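You operate a simulated robot arm through the tools that you are given. There is no shell and no other tool.

The job below is to be done with a simulated robot arm. You get a single attempt, and the scene is never put back.

Task
Soak the blue beaker in the pot on WARM.
Fine: stand it in the basket; turn the dial off after the run; the water reaches up to 75 C, so the lid stays shut and latched. Set down upright: what you pick out.

Only the result counts: the job must be done as asked and must still hold three seconds after the hand-in. Knocking over, shifting, dropping, spilling or breaking anything else fails it. A push-on lid holds only when it is set on centred and level and pressed home; a screw cap is set on level and turned clockwise until tight.

Robot
A 6-joint arm with a two-finger parallel gripper, fixed in place. Base frame: the origin is at the foot of the arm, x ahead of it, y to its left, z up; the work surface is at about z = 0.8. Units: m, rad, N and s.
Its first joint turns from -2.897 to 2.897 rad. Payload 3.91 kg.
Tool frame: the origin (TCP) lies between the finger pads and is the grasp point; the fingertips stand 0.03 m ahead of it; z points along the fingers, y is the line along which they close. The gripper opens to 0.11 m. The fingers are 0.02 m wide and 0.01 m thick; the gripper's body (0.048 by 0.112 m) begins 0.055 m behind the TCP.
Orientation is that of the tool frame in the base frame, as a unit quaternion [w, x, y, z]. With the fingers straight down and closing along the base's y, the tool's x points along the base's -x, its y along +y and its z along -z.

Tools
- The arm moves only by the tool send_rows. Its argument "increments" is a list of rows, each a list of 6 numbers: the shift along the base's x, y, z in m, then the turn, a rotation vector about the base's x, y, z in degrees. In form: [[x, y, z, wx, wy, wz], ...]. A call has 1 to 20 rows; each row shifts and turns the commanded pose from where the row before left it. "gripper" is the opening, from 0 (shut) to 1 (fully open), set as the call begins (left out, the last holds). Rows are played at 5 a second. More than 0.05 m and 0.15 rad between two rows, or a gripper value outside its range, and nothing of the call is played. Where a pose cannot be reached the arm comes as near as it can. A force on the tool above 40 N (or 10 N above the force at the start of the call, whichever is more), or a blocked arm, ends the call early, and 0.2 s more pass. Each finger travels about 0.108 m/s and halts on what it meets, pressing with about 34 N; the grip force reading is that of the motor and also rises with nothing between the fingers. The clock runs only during rows and for 0.2 s after the last one: add rows that do not move to give the fingers time. The reply holds the time, the measured pose of the TCP, the force on the tool along the base axes, the opening and the grip force, in the units named above and with some noise, with the torque about the TCP (base axes, N m) and any sound that the robot's microphone picked up.
- Cameras (640 x 400 px; columns grow to the right, rows downward): "scene" is fixed at [0.0481, -0.6507, 1.3982]; the picture's right is [0.69, -0.73, 0.00], its down [-0.31, -0.29, -0.91] and it looks along [0.66, 0.62, -0.42] (base axes); focal length 273 px, centre (320, 200). "wrist" rides on the gripper at [0.072, 0.017, -0.103] in the tool frame; the picture's right is [-0.23, 0.97, 0.00], its down [-0.76, -0.18, -0.62] and it looks along [-0.61, -0.14, 0.78] (tool axes); focal length 222 px, centre (320, 200). There is no depth. A picture from a camera that has moved, and an enlarged one, comes with that camera's place and axes in the base frame and with its lens.
- camera(camera): a new picture of that camera. It takes no simulated time.
- enlarge(camera, box): a new picture of the part [left, top, right, bottom] of that camera's present view, enlarged. It takes no simulated time.
- close_job(): hands the job in; it is judged then, once.

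Places have to be worked out from the pictures, the camera data and where the tool is seen. Open the gripper and draw the arm clear of the work before you hand the job in, unless the task says otherwise.

The tools are called as name(argument=value, ...) on one line, values as JSON. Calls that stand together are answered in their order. send_rows: Moves the arm, as the interface text tells. Its arguments: {"type":"object","properties":{"increments":{"type":"array"},"gripper":{"type":"number"}},"required":["increments"]} The other tools are called the same way: camera (camera) takes a picture; enlarge (camera, box) takes an enlarged picture of a part of a camera's view; close_job () hands the job in.

At the start:

```text
time: 0.0
tcp_pos: [0.5534, 0.0884, 1.2661]
orientation: [0.0, 0.0, 1.0, 0.0]
contact_force: [0.4, 0.2, 0.2]
ft_torque: [0.02, 0.01, 0.01]
opening: 0.1101
grasp_force: 0.2
```

scene: 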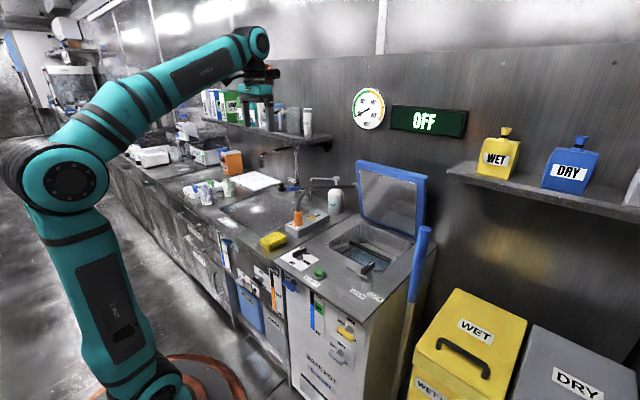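
wrist: 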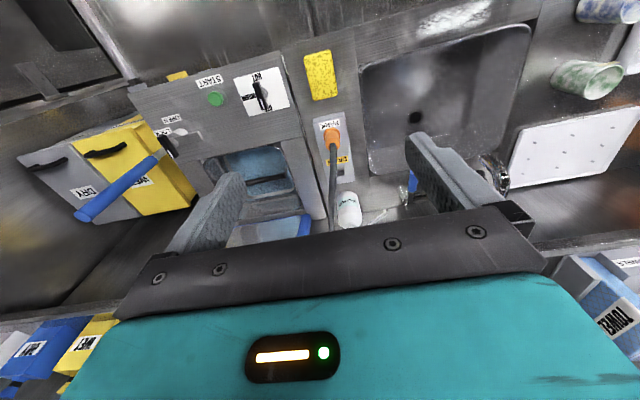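

The pictures show a pot with a hinged lid standing open, a dial, a green START button and assorted glassware. I'll enlarge several parts to identify things before moving.

enlarge(camera="scene", box=[240, 150, 440, 310])

enlarge(camera="scene", box=[110, 110, 300, 230])

enlarge(camera="scene", box=[190, 60, 340, 160])

enlarge(camera="scene", box=[330, 70, 490, 150])

enlarge(camera="scene", box=[210, 240, 400, 400])

enlarge(camera="wrist", box=[120, 50, 360, 250])

```text
2.50 times, centred on (340, 230) of scene
camera zoom: at [0.0481, -0.6507, 1.3982], right [0.69, -0.73, 0.0], down [-0.31, -0.29, -0.91], along [0.66, 0.62, -0.42], focal length 683 px, centre (270, 125)
```

zoom: 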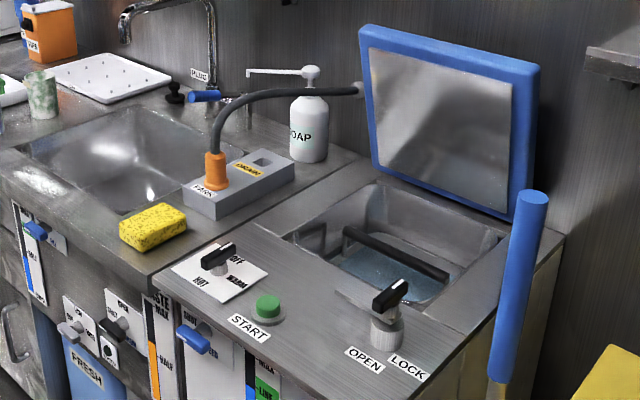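

```text
3.33 times, centred on (205, 170) of scene
camera zoom: at [0.0481, -0.6507, 1.3982], right [0.69, -0.73, 0.0], down [-0.31, -0.29, -0.91], along [0.66, 0.62, -0.42], focal length 911 px, centre (703, 300)
```

zoom: 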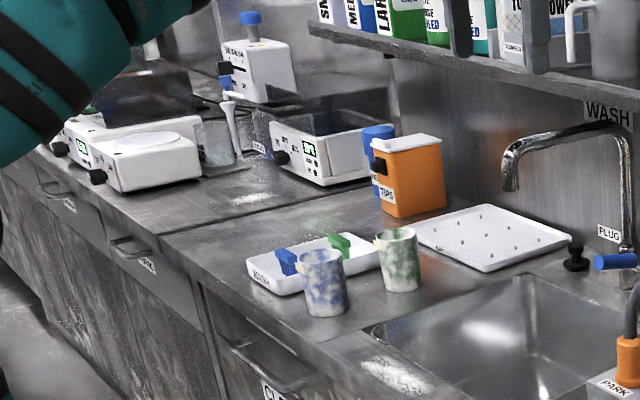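

```text
4.00 times, centred on (265, 110) of scene
camera zoom: at [0.0481, -0.6507, 1.3982], right [0.69, -0.73, 0.0], down [-0.31, -0.29, -0.91], along [0.66, 0.62, -0.42], focal length 1093 px, centre (540, 560)
```

zoom: 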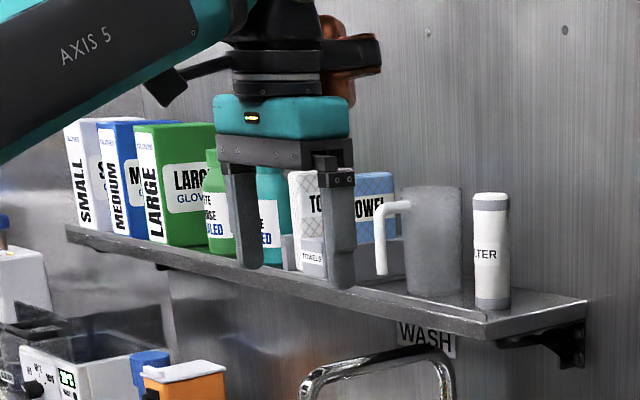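

```text
4.00 times, centred on (410, 110) of scene
camera zoom: at [0.0481, -0.6507, 1.3982], right [0.69, -0.73, 0.0], down [-0.31, -0.29, -0.91], along [0.66, 0.62, -0.42], focal length 1093 px, centre (-40, 560)
```

zoom: 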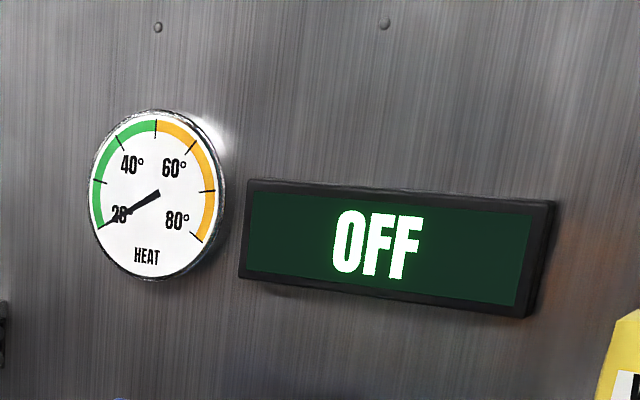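

```text
2.50 times, centred on (305, 320) of scene
camera zoom: at [0.0481, -0.6507, 1.3982], right [0.69, -0.73, 0.0], down [-0.31, -0.29, -0.91], along [0.66, 0.62, -0.42], focal length 683 px, centre (358, -100)
```

zoom: 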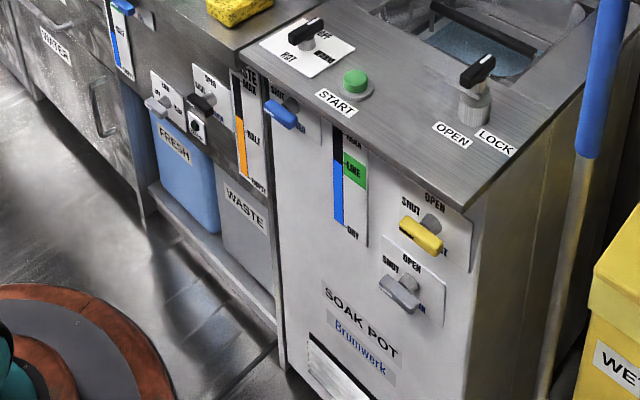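

```text
2.00 times, centred on (240, 150) of wrist
camera zoom: at [0.4796, 0.1066, 1.3707], right [0.23, 0.97, 0.0], down [0.76, -0.18, 0.62], along [0.61, -0.14, -0.78], focal length 444 px, centre (480, 300)
```

zoom: 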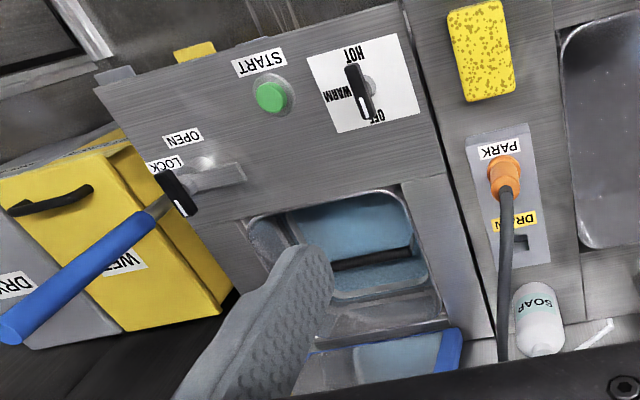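

START works out at about [0.565, -0.165, 0.81], so the pot top is at roughly z = 0.8. Next I look closely at the gauges and valves on the front, the dial, the latch, the basket and the beakers.

enlarge(camera="scene", box=[280, 270, 360, 350])

enlarge(camera="scene", box=[215, 235, 305, 315])

enlarge(camera="scene", box=[270, 235, 370, 300])

enlarge(camera="scene", box=[340, 210, 440, 310])

enlarge(camera="scene", box=[180, 170, 250, 215])

enlarge(camera="wrist", box=[480, 0, 640, 110])

```text
5.00 times, centred on (320, 310) of scene
camera zoom: at [0.0481, -0.6507, 1.3982], right [0.69, -0.73, 0.0], down [-0.31, -0.29, -0.91], along [0.66, 0.62, -0.42], focal length 1366 px, centre (320, -350)
```

zoom: 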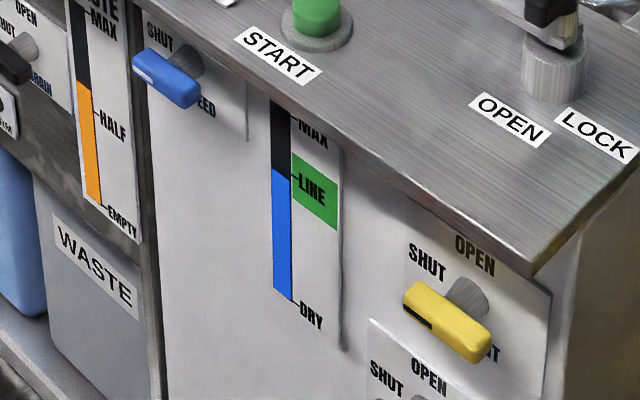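

```text
5.00 times, centred on (260, 275) of scene
camera zoom: at [0.0481, -0.6507, 1.3982], right [0.69, -0.73, 0.0], down [-0.31, -0.29, -0.91], along [0.66, 0.62, -0.42], focal length 1366 px, centre (620, -175)
```

zoom: 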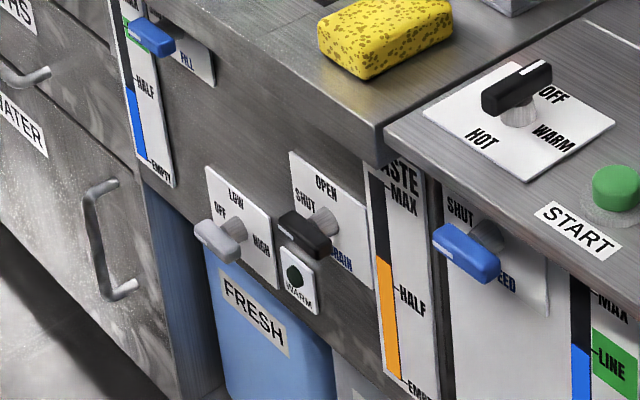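

```text
6.15 times, centred on (320, 268) of scene
camera zoom: at [0.0481, -0.6507, 1.3982], right [0.69, -0.73, 0.0], down [-0.31, -0.29, -0.91], along [0.66, 0.62, -0.42], focal length 1681 px, centre (320, -215)
```

zoom: 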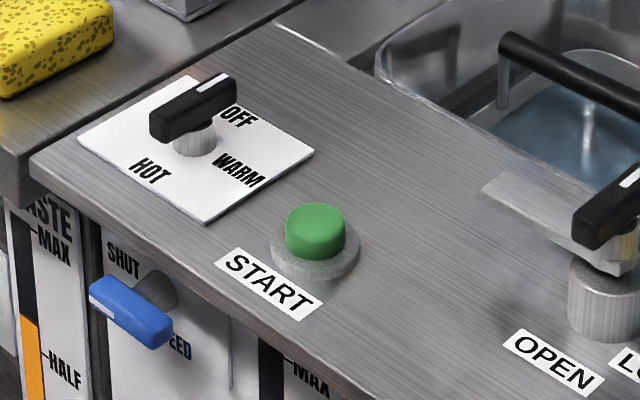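

```text
4.00 times, centred on (390, 260) of scene
camera zoom: at [0.0481, -0.6507, 1.3982], right [0.69, -0.73, 0.0], down [-0.31, -0.29, -0.91], along [0.66, 0.62, -0.42], focal length 1093 px, centre (40, -40)
```

zoom: 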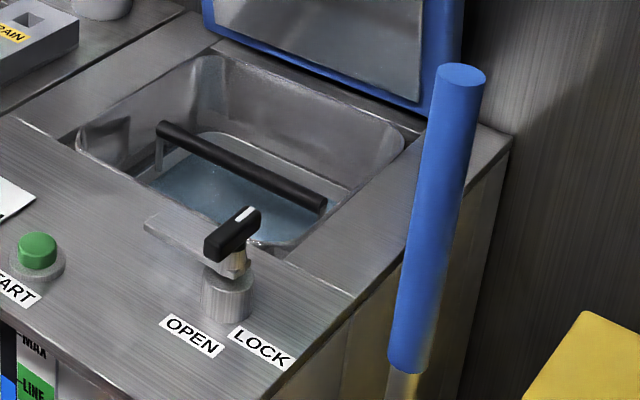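

```text
8.89 times, centred on (215, 192) of scene
camera zoom: at [0.0481, -0.6507, 1.3982], right [0.69, -0.73, 0.0], down [-0.31, -0.29, -0.91], along [0.66, 0.62, -0.42], focal length 2428 px, centre (1253, 267)
```

zoom: 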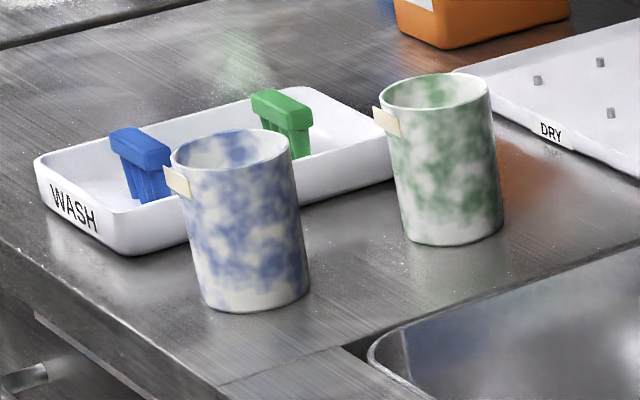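

```text
3.64 times, centred on (560, 55) of wrist
camera zoom: at [0.4796, 0.1066, 1.3707], right [0.23, 0.97, 0.0], down [0.76, -0.18, 0.62], along [0.61, -0.14, -0.78], focal length 808 px, centre (-553, 727)
```

zoom: 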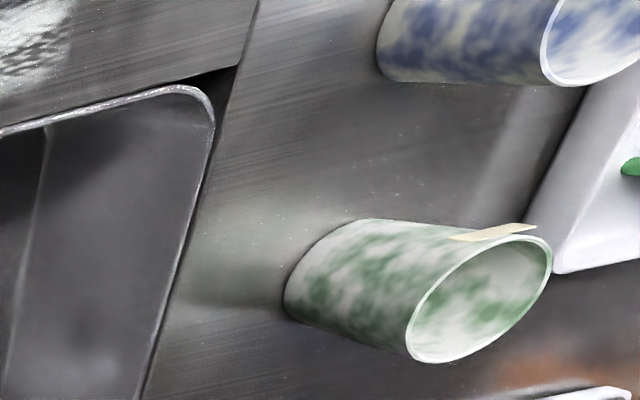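

The gauge reads at LINE, the dial mark points to OFF (+x), and the stained blue beaker stands beside the WASH tray. I'll move the wrist camera over the pot to inspect the latch, dial and basket from closer.

send_rows(increments=[[-0.02, -0.045, -0.01, 0, 0, 0], [-0.02, -0.045, -0.02, 0, 0, 0], [-0.02, -0.045, -0.02, 0, 0, 0], [-0.02, -0.045, -0.02, 0, 0, 0], [-0.02, -0.045, -0.02, 0, 0, 0], [0, -0.045, -0.02, 0, 0, 0], [0, -0.015, -0.005, 0, 0, 0], [0, 0, 0, 0, 0, 0]], gripper=1)

```text
refused: row 1 steps farther than a row can; nothing moved
```

The first row was just over 0.05 m, so I'll shorten the steps.

send_rows(increments=[[-0.015, -0.036, -0.014, 0, 0, 0], [-0.015, -0.036, -0.014, 0, 0, 0], [-0.015, -0.036, -0.014, 0, 0, 0], [-0.015, -0.036, -0.014, 0, 0, 0], [-0.015, -0.036, -0.014, 0, 0, 0], [-0.015, -0.036, -0.014, 0, 0, 0], [-0.015, -0.036, -0.014, 0, 0, 0], [0, -0.036, -0.014, 0, 0, 0], [0, 0, 0, 0, 0, 0]], gripper=1)

camera(camera="wrist")

camera(camera="scene")

```text
time: 2.0
tcp_pos: [0.4462, -0.1983, 1.1542]
orientation: [-0.001, 0.0, 1.0, 0.0]
contact_force: [0.3, -0.7, 0.4]
ft_torque: [-0.01, 0.02, 0.0]
opening: 0.1102
grasp_force: 0.2
```

```text
taken
camera wrist: at [0.3741, -0.1817, 1.2581], right [0.23, 0.97, 0.0], down [0.76, -0.18, 0.62], along [0.61, -0.14, -0.78], focal length 222 px, centre (320, 200)
```

wrist: 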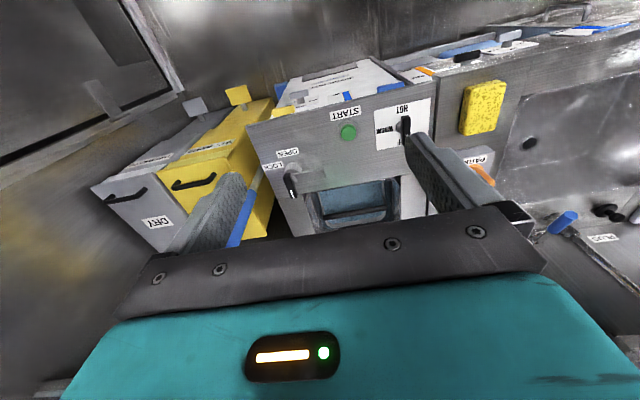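

```text
taken
```

scene: 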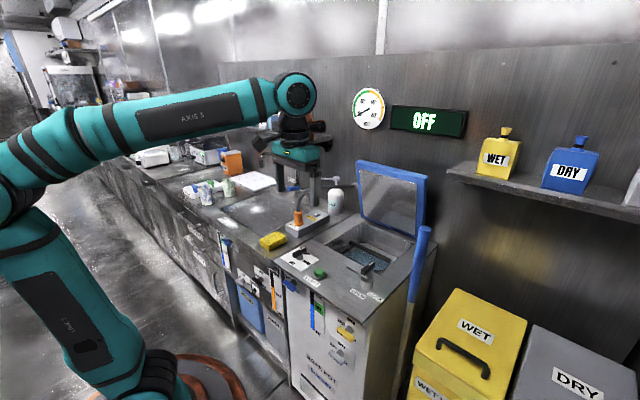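

The pot is now nearly centred under the wrist camera; I enlarge the dial, latch and basket.

enlarge(camera="wrist", box=[250, 60, 450, 210])

enlarge(camera="wrist", box=[255, 135, 345, 215])

enlarge(camera="wrist", box=[300, 140, 420, 225])

enlarge(camera="scene", box=[330, 210, 430, 300])

```text
2.67 times, centred on (350, 135) of wrist
camera zoom: at [0.3741, -0.1817, 1.2581], right [0.23, 0.97, 0.0], down [0.76, -0.18, 0.62], along [0.61, -0.14, -0.78], focal length 592 px, centre (240, 373)
```

zoom: 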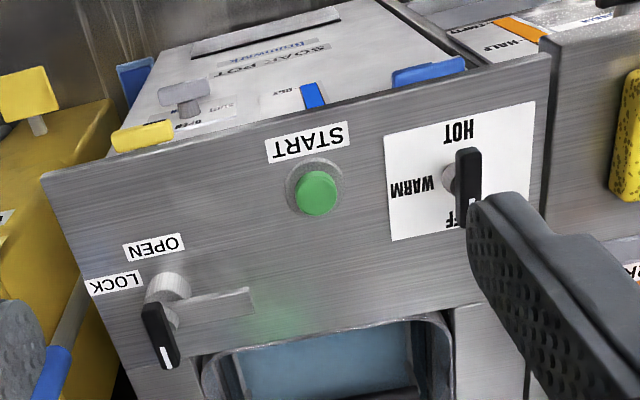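

```text
5.00 times, centred on (300, 175) of wrist
camera zoom: at [0.3741, -0.1817, 1.2581], right [0.23, 0.97, 0.0], down [0.76, -0.18, 0.62], along [0.61, -0.14, -0.78], focal length 1111 px, centre (420, 325)
```

zoom: 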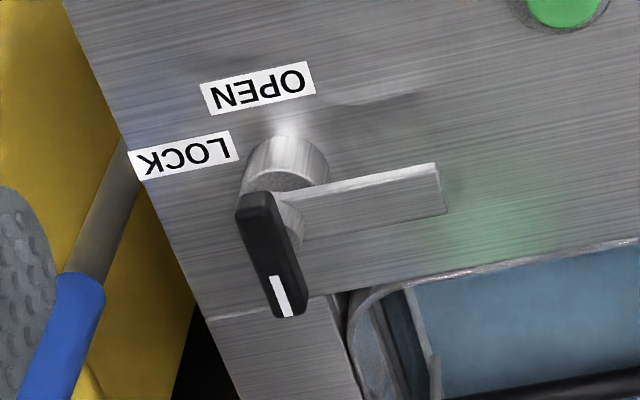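

```text
4.71 times, centred on (360, 182) of wrist
camera zoom: at [0.3741, -0.1817, 1.2581], right [0.23, 0.97, 0.0], down [0.76, -0.18, 0.62], along [0.61, -0.14, -0.78], focal length 1045 px, centre (132, 282)
```

zoom: 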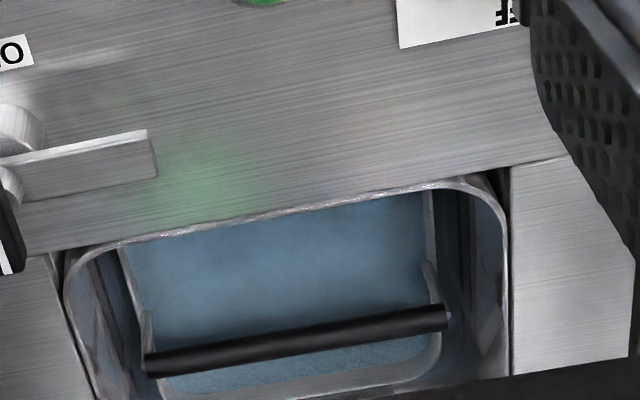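

```text
4.44 times, centred on (380, 255) of scene
camera zoom: at [0.0481, -0.6507, 1.3982], right [0.69, -0.73, 0.0], down [-0.31, -0.29, -0.91], along [0.66, 0.62, -0.42], focal length 1214 px, centre (53, -44)
```

zoom: 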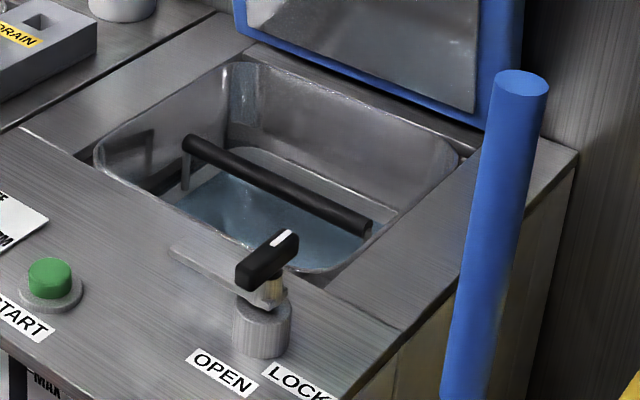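

The latch tongue points to +y with its handle along x. The basket handle triangulates to x≈0.825, y −0.28 to −0.08, z≈0.767, and the basin spans x 0.70–0.94. I'll tilt the camera steeper above the basin to see the basket floor and the lid.

send_rows(increments=[[0.04, 0, 0.01, 0, 3.2, 0], [0.04, 0, 0.01, 0, 3.2, 0], [0.04, 0, 0.01, 0, 3.2, 0], [0.04, 0, 0, 0, 3.2, 0], [0.04, 0, 0, 0, 3.2, 0], [0.04, 0, 0, 0, 3.2, 0], [0.04, 0, 0, 0, 3.2, 0], [0.04, 0, 0, 0, 2.6, 0], [0, 0, 0, 0, 0, 0]])

camera(camera="wrist")

camera(camera="scene")

```text
time: 4.0
tcp_pos: [0.7261, -0.1957, 1.068]
orientation: [-0.209, 0.0, 0.978, -0.002]
contact_force: [-0.3, 0.4, 0.0]
ft_torque: [-0.02, -0.01, -0.01]
opening: 0.1099
grasp_force: 0.1
out of reach, approached as far as the arm can: row 5, 6, 7, 8
```

```text
taken
camera wrist: at [0.7015, -0.1782, 1.1908], right [0.21, 0.97, -0.1], down [0.95, -0.17, 0.26], along [0.23, -0.15, -0.96], focal length 222 px, centre (320, 200)
```

wrist: 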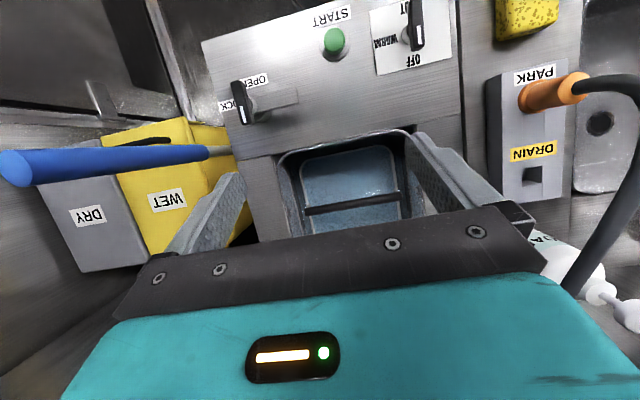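

```text
taken
```

scene: 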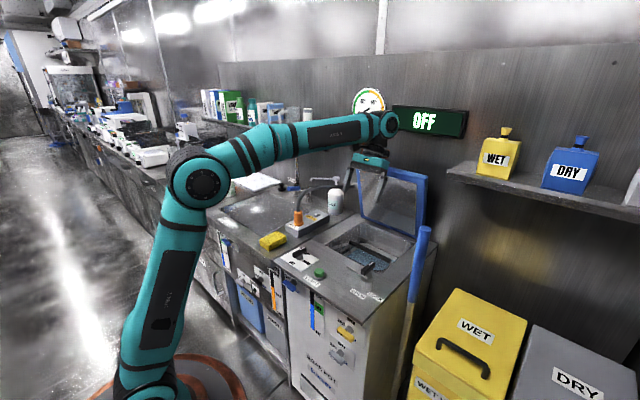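

The tilt limits reach here, but the view is good; I enlarge the basin and the latch.

enlarge(camera="wrist", box=[255, 120, 445, 240])

enlarge(camera="wrist", box=[200, 0, 450, 140])

enlarge(camera="scene", box=[320, 130, 450, 260])

```text
3.33 times, centred on (350, 180) of wrist
camera zoom: at [0.7015, -0.1782, 1.1908], right [0.21, 0.97, -0.1], down [0.95, -0.17, 0.26], along [0.23, -0.15, -0.96], focal length 740 px, centre (220, 267)
```

zoom: 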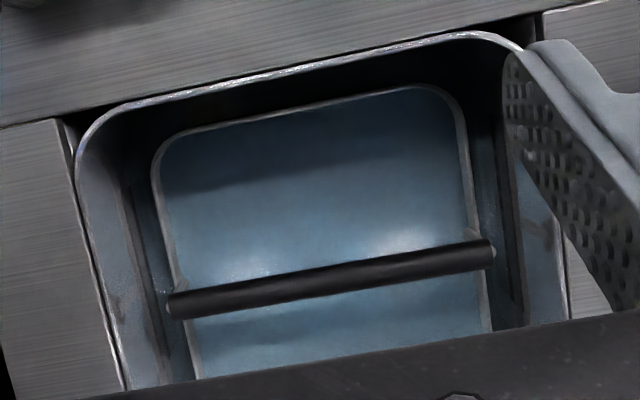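

```text
2.56 times, centred on (325, 70) of wrist
camera zoom: at [0.7015, -0.1782, 1.1908], right [0.21, 0.97, -0.1], down [0.95, -0.17, 0.26], along [0.23, -0.15, -0.96], focal length 569 px, centre (307, 533)
```

zoom: 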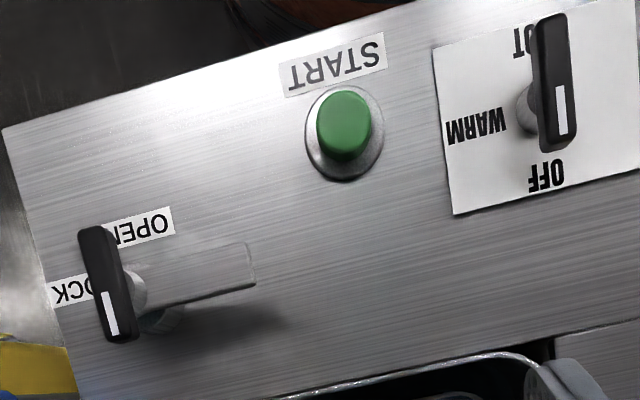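

```text
3.08 times, centred on (385, 195) of scene
camera zoom: at [0.0481, -0.6507, 1.3982], right [0.69, -0.73, 0.0], down [-0.31, -0.29, -0.91], along [0.66, 0.62, -0.42], focal length 841 px, centre (120, 215)
```

zoom: 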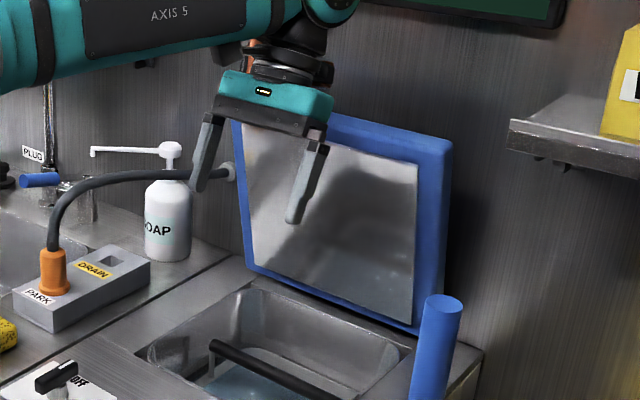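

The basket is about x 0.73–0.91, y −0.28 to −0.087 with its handle bar across the middle at x≈0.82. Now I tilt the tool the other way and pull back to look at the standing lid from the front, since it has to be closed later.

send_rows(increments=[[-0.03, 0, 0, 0, -8, 0], [-0.03, 0, 0, 0, -8, 0], [-0.03, 0, -0.005, 0, -8, 0], [-0.03, 0, -0.01, 0, -8, 0], [-0.03, 0, -0.01, 0, -8, 0], [-0.03, 0, -0.01, 0, -8, 0], [-0.03, 0, -0.01, 0, -8, 0], [0, 0, 0, 0, -4, 0], [0, 0, 0, 0, 0, 0]])

camera(camera="wrist")

camera(camera="scene")

```text
time: 6.0
tcp_pos: [0.5164, -0.1961, 1.0224]
orientation: [0.301, 0.0, 0.954, 0.0]
contact_force: [0.3, 0.1, -1.1]
ft_torque: [-0.02, 0.0, -0.03]
opening: 0.1101
grasp_force: 0.0
```

```text
taken
camera wrist: at [0.3966, -0.1791, 1.0652], right [0.19, 0.97, 0.13], down [0.27, -0.18, 0.95], along [0.95, -0.14, -0.29], focal length 222 px, centre (320, 200)
```

wrist: 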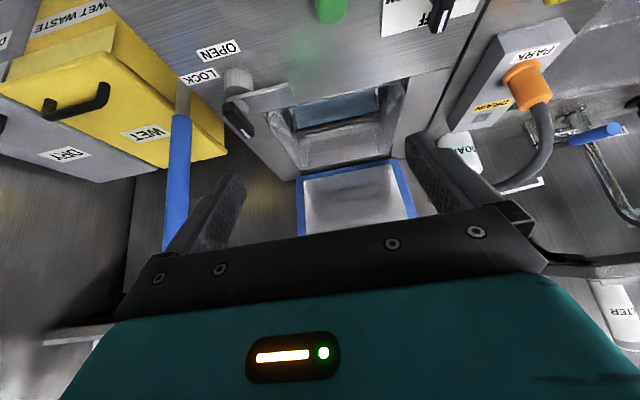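

```text
taken
```

scene: 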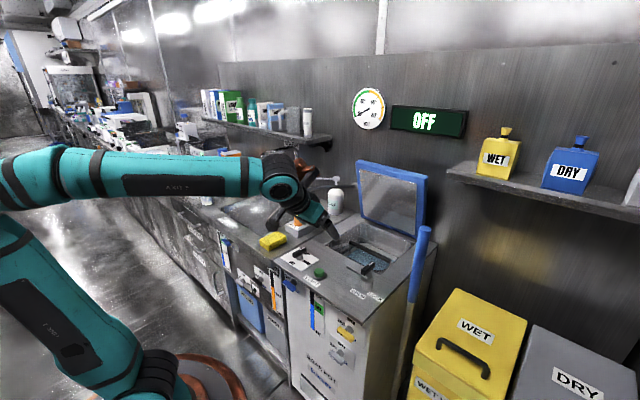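

I zoom in on the lid from both cameras to pin down its corners and lean.

enlarge(camera="scene", box=[345, 150, 445, 250])

enlarge(camera="wrist", box=[270, 80, 430, 240])

enlarge(camera="wrist", box=[190, 20, 310, 140])

```text
4.00 times, centred on (395, 200) of scene
camera zoom: at [0.0481, -0.6507, 1.3982], right [0.69, -0.73, 0.0], down [-0.31, -0.29, -0.91], along [0.66, 0.62, -0.42], focal length 1093 px, centre (20, 200)
```

zoom: 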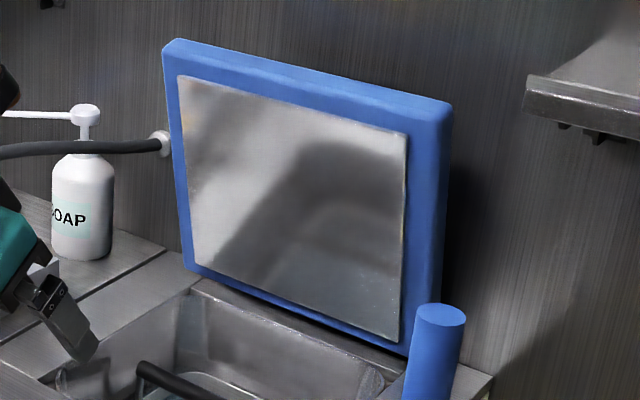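

```text
2.50 times, centred on (350, 160) of wrist
camera zoom: at [0.3966, -0.1791, 1.0652], right [0.19, 0.97, 0.13], down [0.27, -0.18, 0.95], along [0.95, -0.14, -0.29], focal length 555 px, centre (245, 300)
```

zoom: 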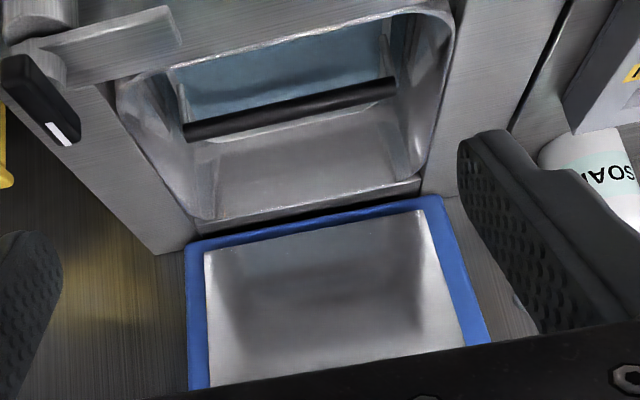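

```text
3.33 times, centred on (250, 80) of wrist
camera zoom: at [0.3966, -0.1791, 1.0652], right [0.19, 0.97, 0.13], down [0.27, -0.18, 0.95], along [0.95, -0.14, -0.29], focal length 740 px, centre (553, 600)
```

zoom: 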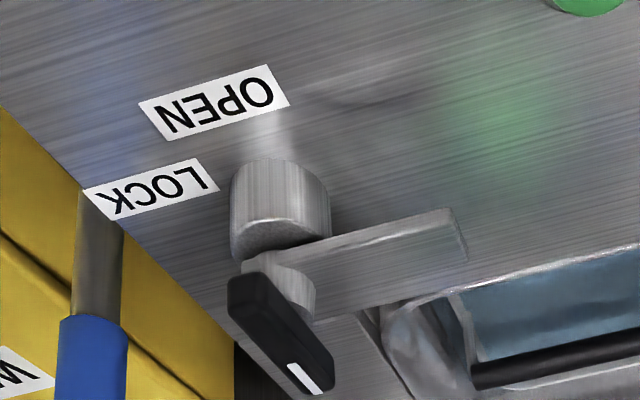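

Triangulating gives the lid's hinge-side edge at about x≈0.95, y −0.31…−0.04, z≈0.82, with its top at about x≈0.89 (inner face), z≈1.085, so it leans forward about 13°. The beaker comes first: I level the tool and swing left for a view of the two beakers.

send_rows(increments=[[-0.01, 0.02, 0.01, 0, 7, 0], [-0.01, 0.03, 0.01, 0, 7, 0], [-0.01, 0.04, 0.01, 0, 7, 0], [-0.01, 0.045, 0.01, 0, 7, 0], [-0.01, 0.045, 0.01, 0, 7, 0], [-0.01, 0.045, 0.01, 0, 0, 0], [-0.01, 0.045, 0.01, 0, 0, 0], [-0.01, 0.045, 0.01, 0, 0, 0], [-0.01, 0.045, 0, 0, 0, 0], [0, 0.045, 0, 0, 0, 0], [0, 0.045, 0, 0, 0, 0], [0, 0.045, 0, 0, 0, 0], [0, 0.045, 0, 0, 0, 0], [0, 0.045, 0, 0, 0, 0], [0, 0.045, 0, 0, 0, 0], [0, 0.045, 0, 0, 0, 0], [0, 0.045, 0, 0, 0, 0], [0, 0.045, 0, 0, 0, 0], [0, 0.03, 0, 0, 0, 0], [0, 0, 0, 0, 0, 0]])

camera(camera="wrist")

camera(camera="scene")

```text
time: 10.2
tcp_pos: [0.4275, 0.5994, 1.1019]
orientation: [0.001, 0.0, 1.0, 0.0]
contact_force: [0.0, -0.2, 0.1]
ft_torque: [0.0, 0.0, -0.02]
opening: 0.1098
grasp_force: 0.0
```

```text
taken
camera wrist: at [0.3525, 0.616, 1.2055], right [0.23, 0.97, 0.0], down [0.76, -0.18, 0.62], along [0.61, -0.14, -0.78], focal length 222 px, centre (320, 200)
```

wrist: 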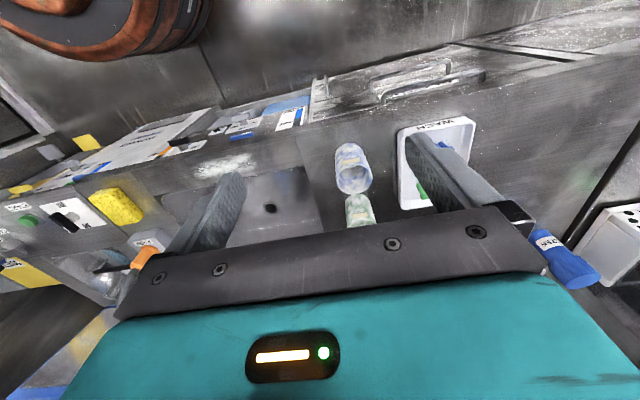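

```text
taken
```

scene: 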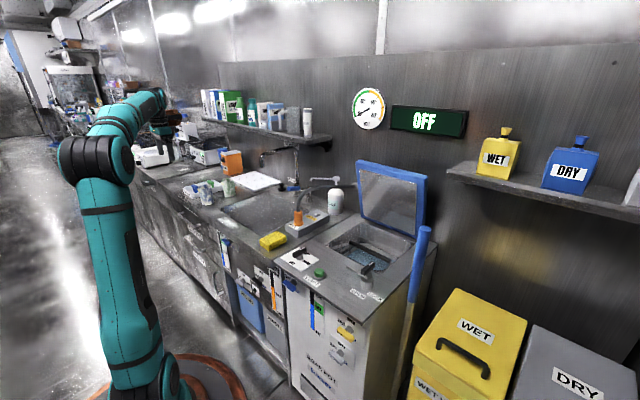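

Both beakers are in view; I enlarge to see the blue one's rim, inside and base.

enlarge(camera="wrist", box=[300, 110, 420, 230])

enlarge(camera="scene", box=[180, 170, 250, 215])

```text
3.33 times, centred on (360, 170) of wrist
camera zoom: at [0.3525, 0.616, 1.2055], right [0.23, 0.97, 0.0], down [0.76, -0.18, 0.62], along [0.61, -0.14, -0.78], focal length 740 px, centre (187, 300)
```

zoom: 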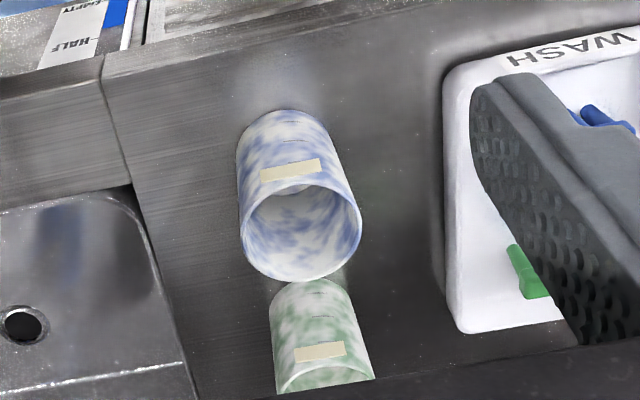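

```text
8.89 times, centred on (215, 192) of scene
camera zoom: at [0.0481, -0.6507, 1.3982], right [0.69, -0.73, 0.0], down [-0.31, -0.29, -0.91], along [0.66, 0.62, -0.42], focal length 2428 px, centre (1253, 267)
```

zoom: 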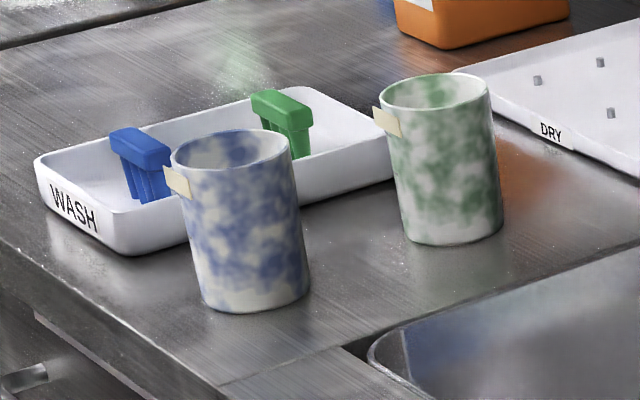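

The blue beaker is empty and upright; its rim centre triangulates to [0.568, 0.625, 0.889], diameter ≈0.062, height ≈0.09. I move above it with the gripper open and check alignment before descending.

send_rows(increments=[[0.035, 0.0066, -0.025, 0, 0, 0], [0.035, 0.0066, -0.025, 0, 0, 0], [0.035, 0.0066, -0.025, 0, 0, 0], [0.0355, 0.0066, -0.025, 0, 0, 0], [0, 0, -0.02, 0, 0, 0], [0, 0, -0.02, 0, 0, 0], [0, 0, 0, 0, 0, 0]], gripper=1)

camera(camera="wrist")

enlarge(camera="scene", box=[160, 130, 260, 220])

```text
time: 11.8
tcp_pos: [0.5664, 0.6241, 0.9616]
orientation: [0.0, 0.0, 1.0, 0.0]
contact_force: [0.8, -0.2, -0.1]
ft_torque: [-0.01, -0.01, -0.01]
opening: 0.1099
grasp_force: 0.0
```

```text
taken
camera wrist: at [0.4937, 0.6422, 1.0654], right [0.23, 0.97, 0.0], down [0.76, -0.18, 0.62], along [0.61, -0.14, -0.78], focal length 222 px, centre (320, 200)
```

wrist: 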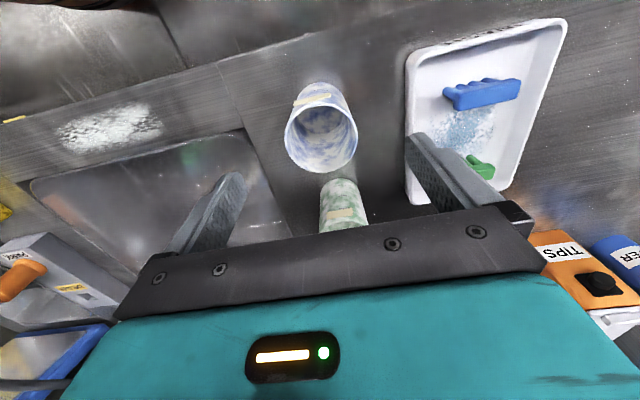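

```text
4.44 times, centred on (210, 175) of scene
camera zoom: at [0.0481, -0.6507, 1.3982], right [0.69, -0.73, 0.0], down [-0.31, -0.29, -0.91], along [0.66, 0.62, -0.42], focal length 1214 px, centre (809, 311)
```

zoom: 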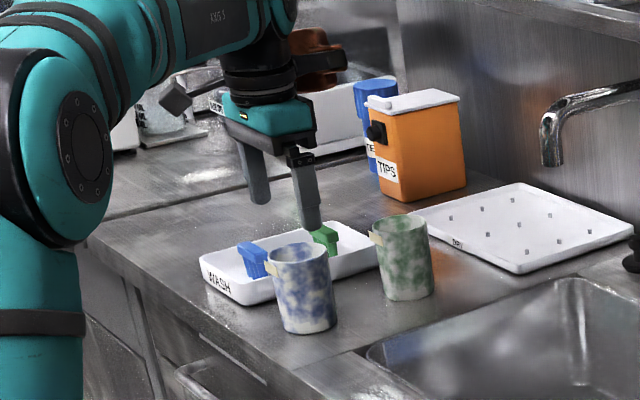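

The rim centre appears at (321,138), exactly where the tool axis should meet the rim, so alignment is good. I descend to TCP z≈0.852 and then close.

send_rows(increments=[[0.001, 0.001, -0.03, 0, 0, 0], [0, 0, -0.03, 0, 0, 0], [0, 0, -0.03, 0, 0, 0], [0, 0, -0.02, 0, 0, 0], [0, 0, 0, 0, 0, 0]], gripper=1)

camera(camera="wrist")

```text
time: 13.0
tcp_pos: [0.5673, 0.6265, 0.8518]
orientation: [0.0, 0.0, 1.0, -0.001]
contact_force: [0.3, -0.8, -0.1]
ft_torque: [-0.01, 0.03, -0.02]
opening: 0.11
grasp_force: 0.0
```

```text
taken
camera wrist: at [0.4944, 0.6428, 0.9554], right [0.23, 0.97, 0.0], down [0.76, -0.18, 0.62], along [0.61, -0.14, -0.78], focal length 222 px, centre (320, 200)
```

wrist: 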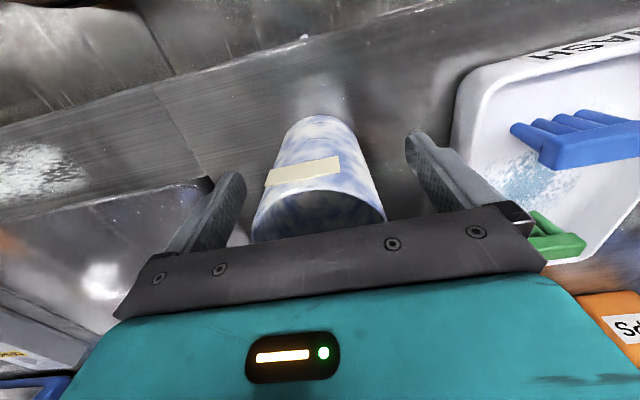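

The beaker stands centred between the fingers with no contact. I close the gripper and give it time to grip.

send_rows(increments=[[0, 0, 0, 0, 0, 0], [0, 0, 0, 0, 0, 0], [0, 0, 0, 0, 0, 0], [0, 0, 0, 0, 0, 0], [0, 0, 0, 0, 0, 0]], gripper=0)

camera(camera="wrist")

```text
time: 14.2
tcp_pos: [0.5668, 0.6256, 0.8518]
orientation: [0.0, 0.0, 1.0, 0.001]
contact_force: [0.1, 0.0, 0.1]
ft_torque: [0.0, 0.01, 0.02]
opening: 0.0604
grasp_force: 33.8
```

```text
taken
camera wrist: at [0.4944, 0.6428, 0.9555], right [0.23, 0.97, 0.0], down [0.76, -0.18, 0.62], along [0.61, -0.14, -0.78], focal length 222 px, centre (320, 200)
```

wrist: 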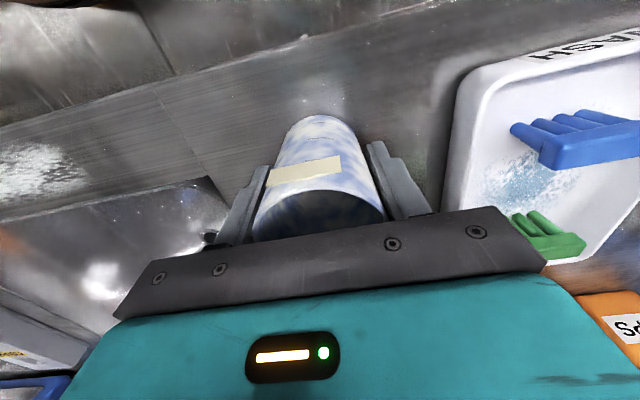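

Gripped at 0.0604 m with 34 N. I lift straight up and check the beaker came along.

send_rows(increments=[[0, 0, 0.01, 0, 0, 0], [0, 0, 0.02, 0, 0, 0], [0, 0, 0.03, 0, 0, 0], [0, 0, 0.035, 0, 0, 0], [0, 0, 0.035, 0, 0, 0], [0, 0, 0.035, 0, 0, 0], [0, 0, 0.035, 0, 0, 0], [0, 0, 0, 0, 0, 0]], gripper=0)

camera(camera="wrist")

camera(camera="scene")

```text
time: 16.0
tcp_pos: [0.5668, 0.6262, 1.0511]
orientation: [0.0, 0.0, 1.0, 0.0]
contact_force: [0.1, 0.7, -0.4]
ft_torque: [0.02, 0.0, 0.01]
opening: 0.0607
grasp_force: 33.6
```

```text
taken
camera wrist: at [0.4951, 0.6434, 1.1546], right [0.23, 0.97, 0.0], down [0.76, -0.18, 0.62], along [0.61, -0.14, -0.78], focal length 222 px, centre (320, 200)
```

wrist: 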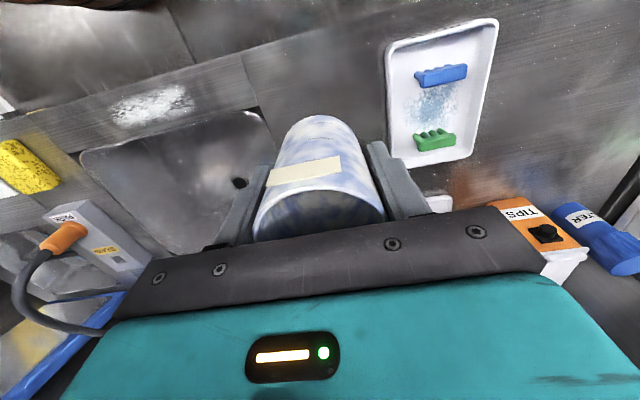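

```text
taken
```

scene: 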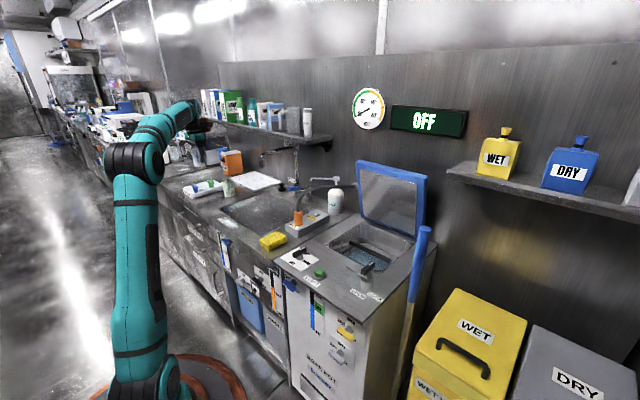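

The beaker is held upright and clear. I carry it along y to the pot at x≈0.57, where nothing stands tall.

send_rows(increments=[[0, -0.02, 0, 0, 0, 0], [0, -0.035, 0, 0, 0, 0], [0, -0.045, 0, 0, 0, 0], [0, -0.045, 0, 0, 0, 0], [0, -0.045, 0, 0, 0, 0], [0, -0.045, 0, 0, 0, 0], [0, -0.045, 0, 0, 0, 0], [0, -0.045, 0, 0, 0, 0], [0, -0.045, 0, 0, 0, 0], [0, -0.045, 0, 0, 0, 0], [0, -0.045, 0, 0, 0, 0], [0, -0.045, 0, 0, 0, 0], [0, -0.045, 0, 0, 0, 0], [0, -0.045, 0, 0, 0, 0], [0, -0.045, 0, 0, 0, 0], [0, -0.045, 0, 0, 0, 0], [0, -0.045, 0, 0, 0, 0], [0, -0.045, 0, 0, 0, 0], [0, -0.03, 0, 0, 0, 0], [0, -0.006, 0, 0, 0, 0]], gripper=0)

camera(camera="wrist")

camera(camera="scene")

```text
time: 20.2
tcp_pos: [0.5671, -0.1862, 1.0513]
orientation: [0.0, -0.001, 1.0, 0.001]
contact_force: [-1.3, 0.4, -0.4]
ft_torque: [-0.02, 0.04, -0.02]
opening: 0.0607
grasp_force: 34.1
```

```text
taken
camera wrist: at [0.4946, -0.1686, 1.1551], right [0.23, 0.97, 0.0], down [0.76, -0.18, 0.62], along [0.61, -0.14, -0.78], focal length 222 px, centre (320, 200)
```

wrist: 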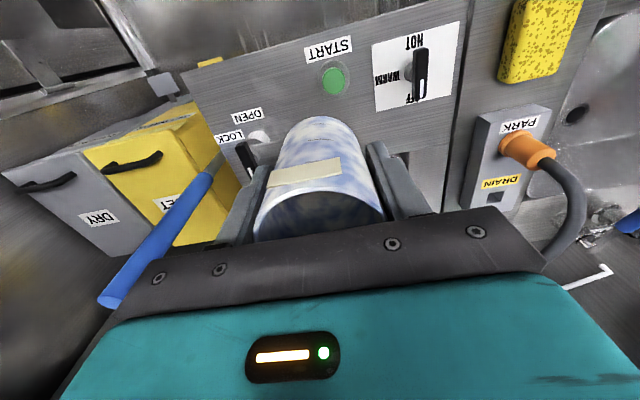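

```text
taken
```

scene: 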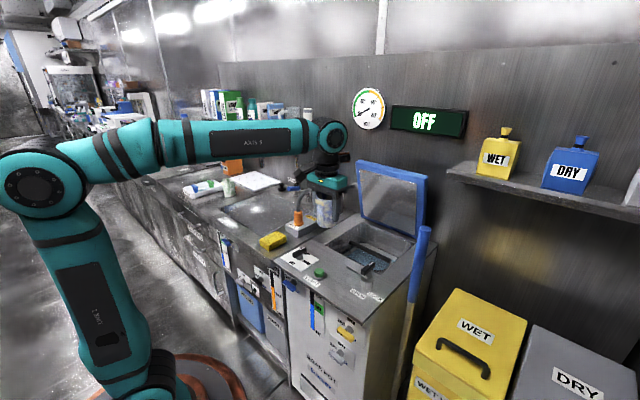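

The beaker is held fine at [0.567, −0.186]. I move forward to x≈0.773 above the front half of the basket (between its front wall at ≈0.733 and the handle at ≈0.822), lowering to just above the deck, then check.

send_rows(increments=[[0.03, 0, 0, 0, 0, 0], [0.045, 0, -0.01, 0, 0, 0], [0.045, 0, -0.02, 0, 0, 0], [0.045, 0, -0.02, 0, 0, 0], [0.04, 0.002, -0.02, 0, 0, 0], [0, 0, -0.03, 0, 0, 0], [0, 0, -0.03, 0, 0, 0], [0, 0, 0, 0, 0, 0]], gripper=0)

camera(camera="wrist")

enlarge(camera="scene", box=[310, 150, 450, 290])

```text
time: 22.0
tcp_pos: [0.773, -0.1852, 0.9215]
orientation: [0.0, -0.001, 1.0, -0.001]
contact_force: [0.1, -0.1, -0.6]
ft_torque: [-0.03, 0.0, -0.04]
opening: 0.0608
grasp_force: 34.0
```

```text
taken
camera wrist: at [0.7007, -0.1659, 1.0245], right [0.23, 0.97, 0.0], down [0.76, -0.18, 0.62], along [0.61, -0.14, -0.78], focal length 222 px, centre (320, 200)
```

wrist: 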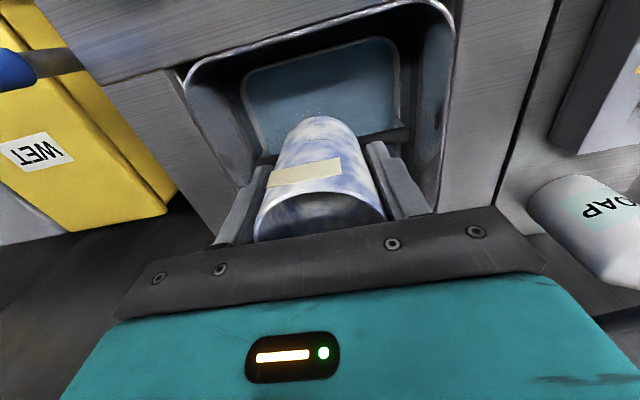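

```text
2.86 times, centred on (380, 220) of scene
camera zoom: at [0.0481, -0.6507, 1.3982], right [0.69, -0.73, 0.0], down [-0.31, -0.29, -0.91], along [0.66, 0.62, -0.42], focal length 781 px, centre (149, 143)
```

zoom: 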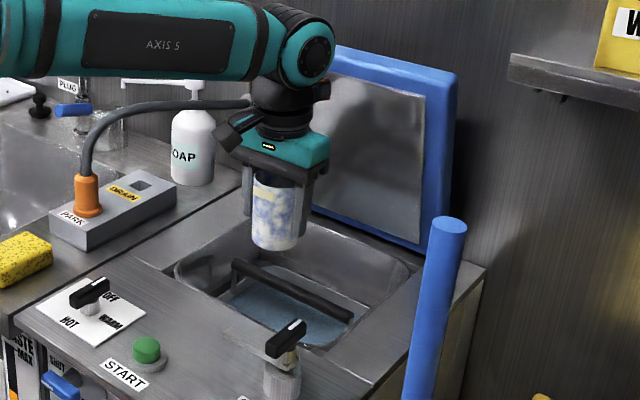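

The black box on the wrist is the camera body at about 0.07 m toward −x and 0.1 m above the TCP; it could meet the deck edge (x≈0.70) if I go too deep. Before lowering, I need the basket floor depth, so I zoom into the basin.

enlarge(camera="scene", box=[335, 225, 415, 280])

enlarge(camera="wrist", box=[170, 0, 470, 200])

enlarge(camera="scene", box=[370, 160, 430, 210])

enlarge(camera="scene", box=[375, 170, 440, 220])

```text
7.27 times, centred on (375, 252) of scene
camera zoom: at [0.0481, -0.6507, 1.3982], right [0.69, -0.73, 0.0], down [-0.31, -0.29, -0.91], along [0.66, 0.62, -0.42], focal length 1987 px, centre (-80, -182)
```

zoom: 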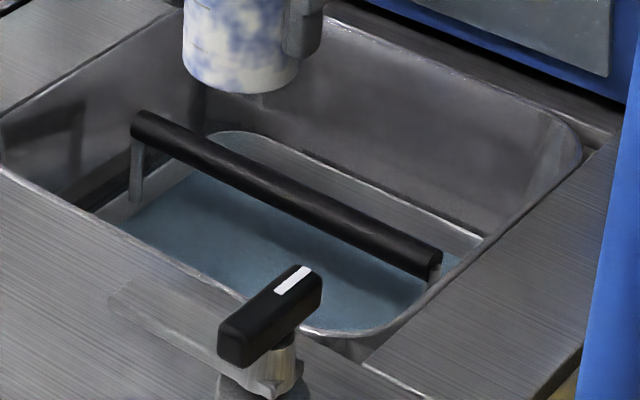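

```text
2.00 times, centred on (320, 100) of wrist
camera zoom: at [0.7007, -0.1659, 1.0245], right [0.23, 0.97, 0.0], down [0.76, -0.18, 0.62], along [0.61, -0.14, -0.78], focal length 444 px, centre (320, 400)
```

zoom: 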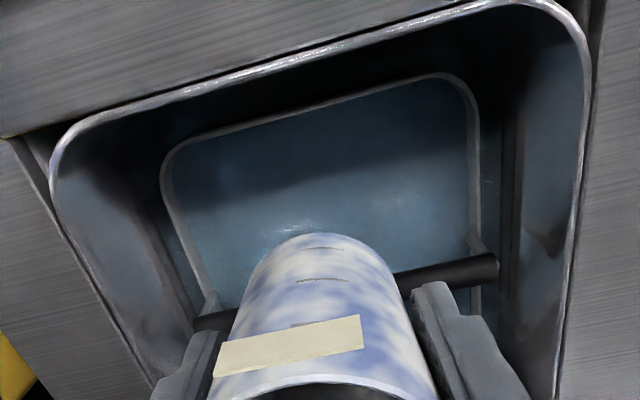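

```text
8.00 times, centred on (400, 185) of scene
camera zoom: at [0.0481, -0.6507, 1.3982], right [0.69, -0.73, 0.0], down [-0.31, -0.29, -0.91], along [0.66, 0.62, -0.42], focal length 2186 px, centre (-320, 320)
```

zoom: 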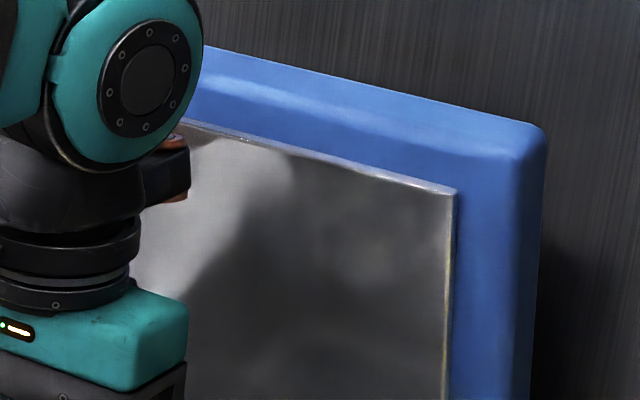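

```text
8.00 times, centred on (408, 195) of scene
camera zoom: at [0.0481, -0.6507, 1.3982], right [0.69, -0.73, 0.0], down [-0.31, -0.29, -0.91], along [0.66, 0.62, -0.42], focal length 2186 px, centre (-380, 240)
```

zoom: 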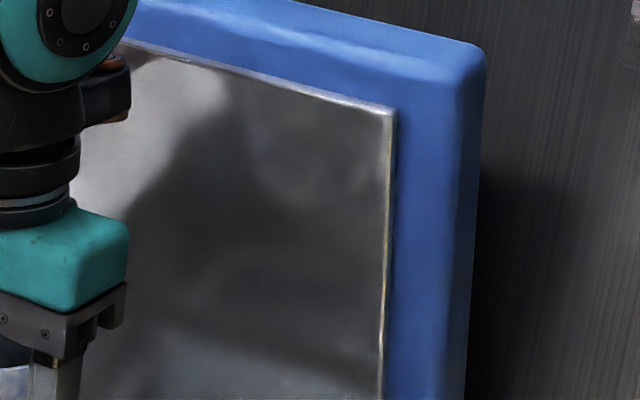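

The basket rim is at z≈0.71, so the basket floor is probably near 0.62; with the present low grip the camera body would strike the deck before the beaker touches down. I'll set the beaker on the free patch of pot deck at about [0.635, −0.13] and regrip it by its rim with a slight tilt.

send_rows(increments=[[-0.03, 0.012, 0.01, 0, 0, 0], [-0.036, 0.0145, 0, 0, 0, 0], [-0.036, 0.0145, 0, 0, 0, 0], [-0.036, 0.0142, -0.01, 0, 0, 0], [0, 0, -0.02, 0, 0, 0], [0, 0, -0.02, 0, 0, 0], [0, 0, -0.015, 0, 0, 0], [0, 0, -0.007, 0, 0, 0], [0, 0, 0, 0, 0, 0]], gripper=0)

enlarge(camera="scene", box=[260, 170, 420, 300])

camera(camera="wrist")

```text
time: 24.0
tcp_pos: [0.6344, -0.1289, 0.8598]
orientation: [-0.001, 0.0, 1.0, 0.0]
contact_force: [0.6, 0.5, -0.6]
ft_torque: [-0.02, 0.01, 0.07]
opening: 0.0606
grasp_force: 34.1
```

```text
3.08 times, centred on (340, 235) of scene
camera zoom: at [0.0481, -0.6507, 1.3982], right [0.69, -0.73, 0.0], down [-0.31, -0.29, -0.91], along [0.66, 0.62, -0.42], focal length 841 px, centre (258, 92)
```

zoom: 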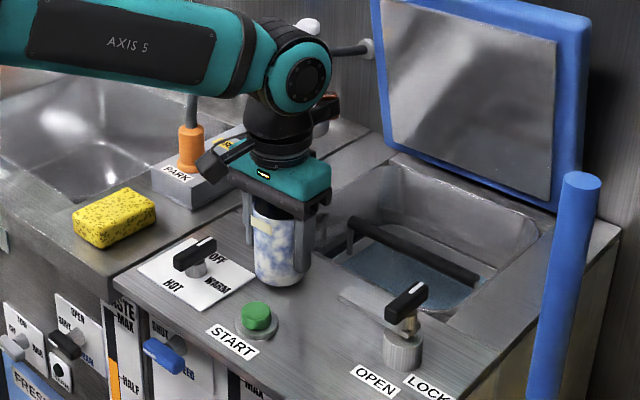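

```text
taken
camera wrist: at [0.5619, -0.1109, 0.9631], right [0.23, 0.97, 0.0], down [0.76, -0.18, 0.62], along [0.61, -0.14, -0.78], focal length 222 px, centre (320, 200)
```

wrist: 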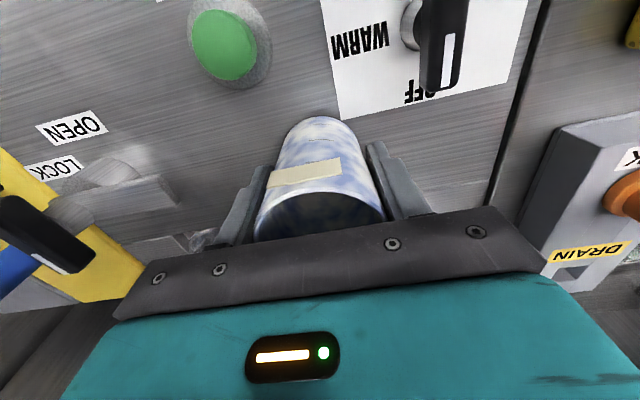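

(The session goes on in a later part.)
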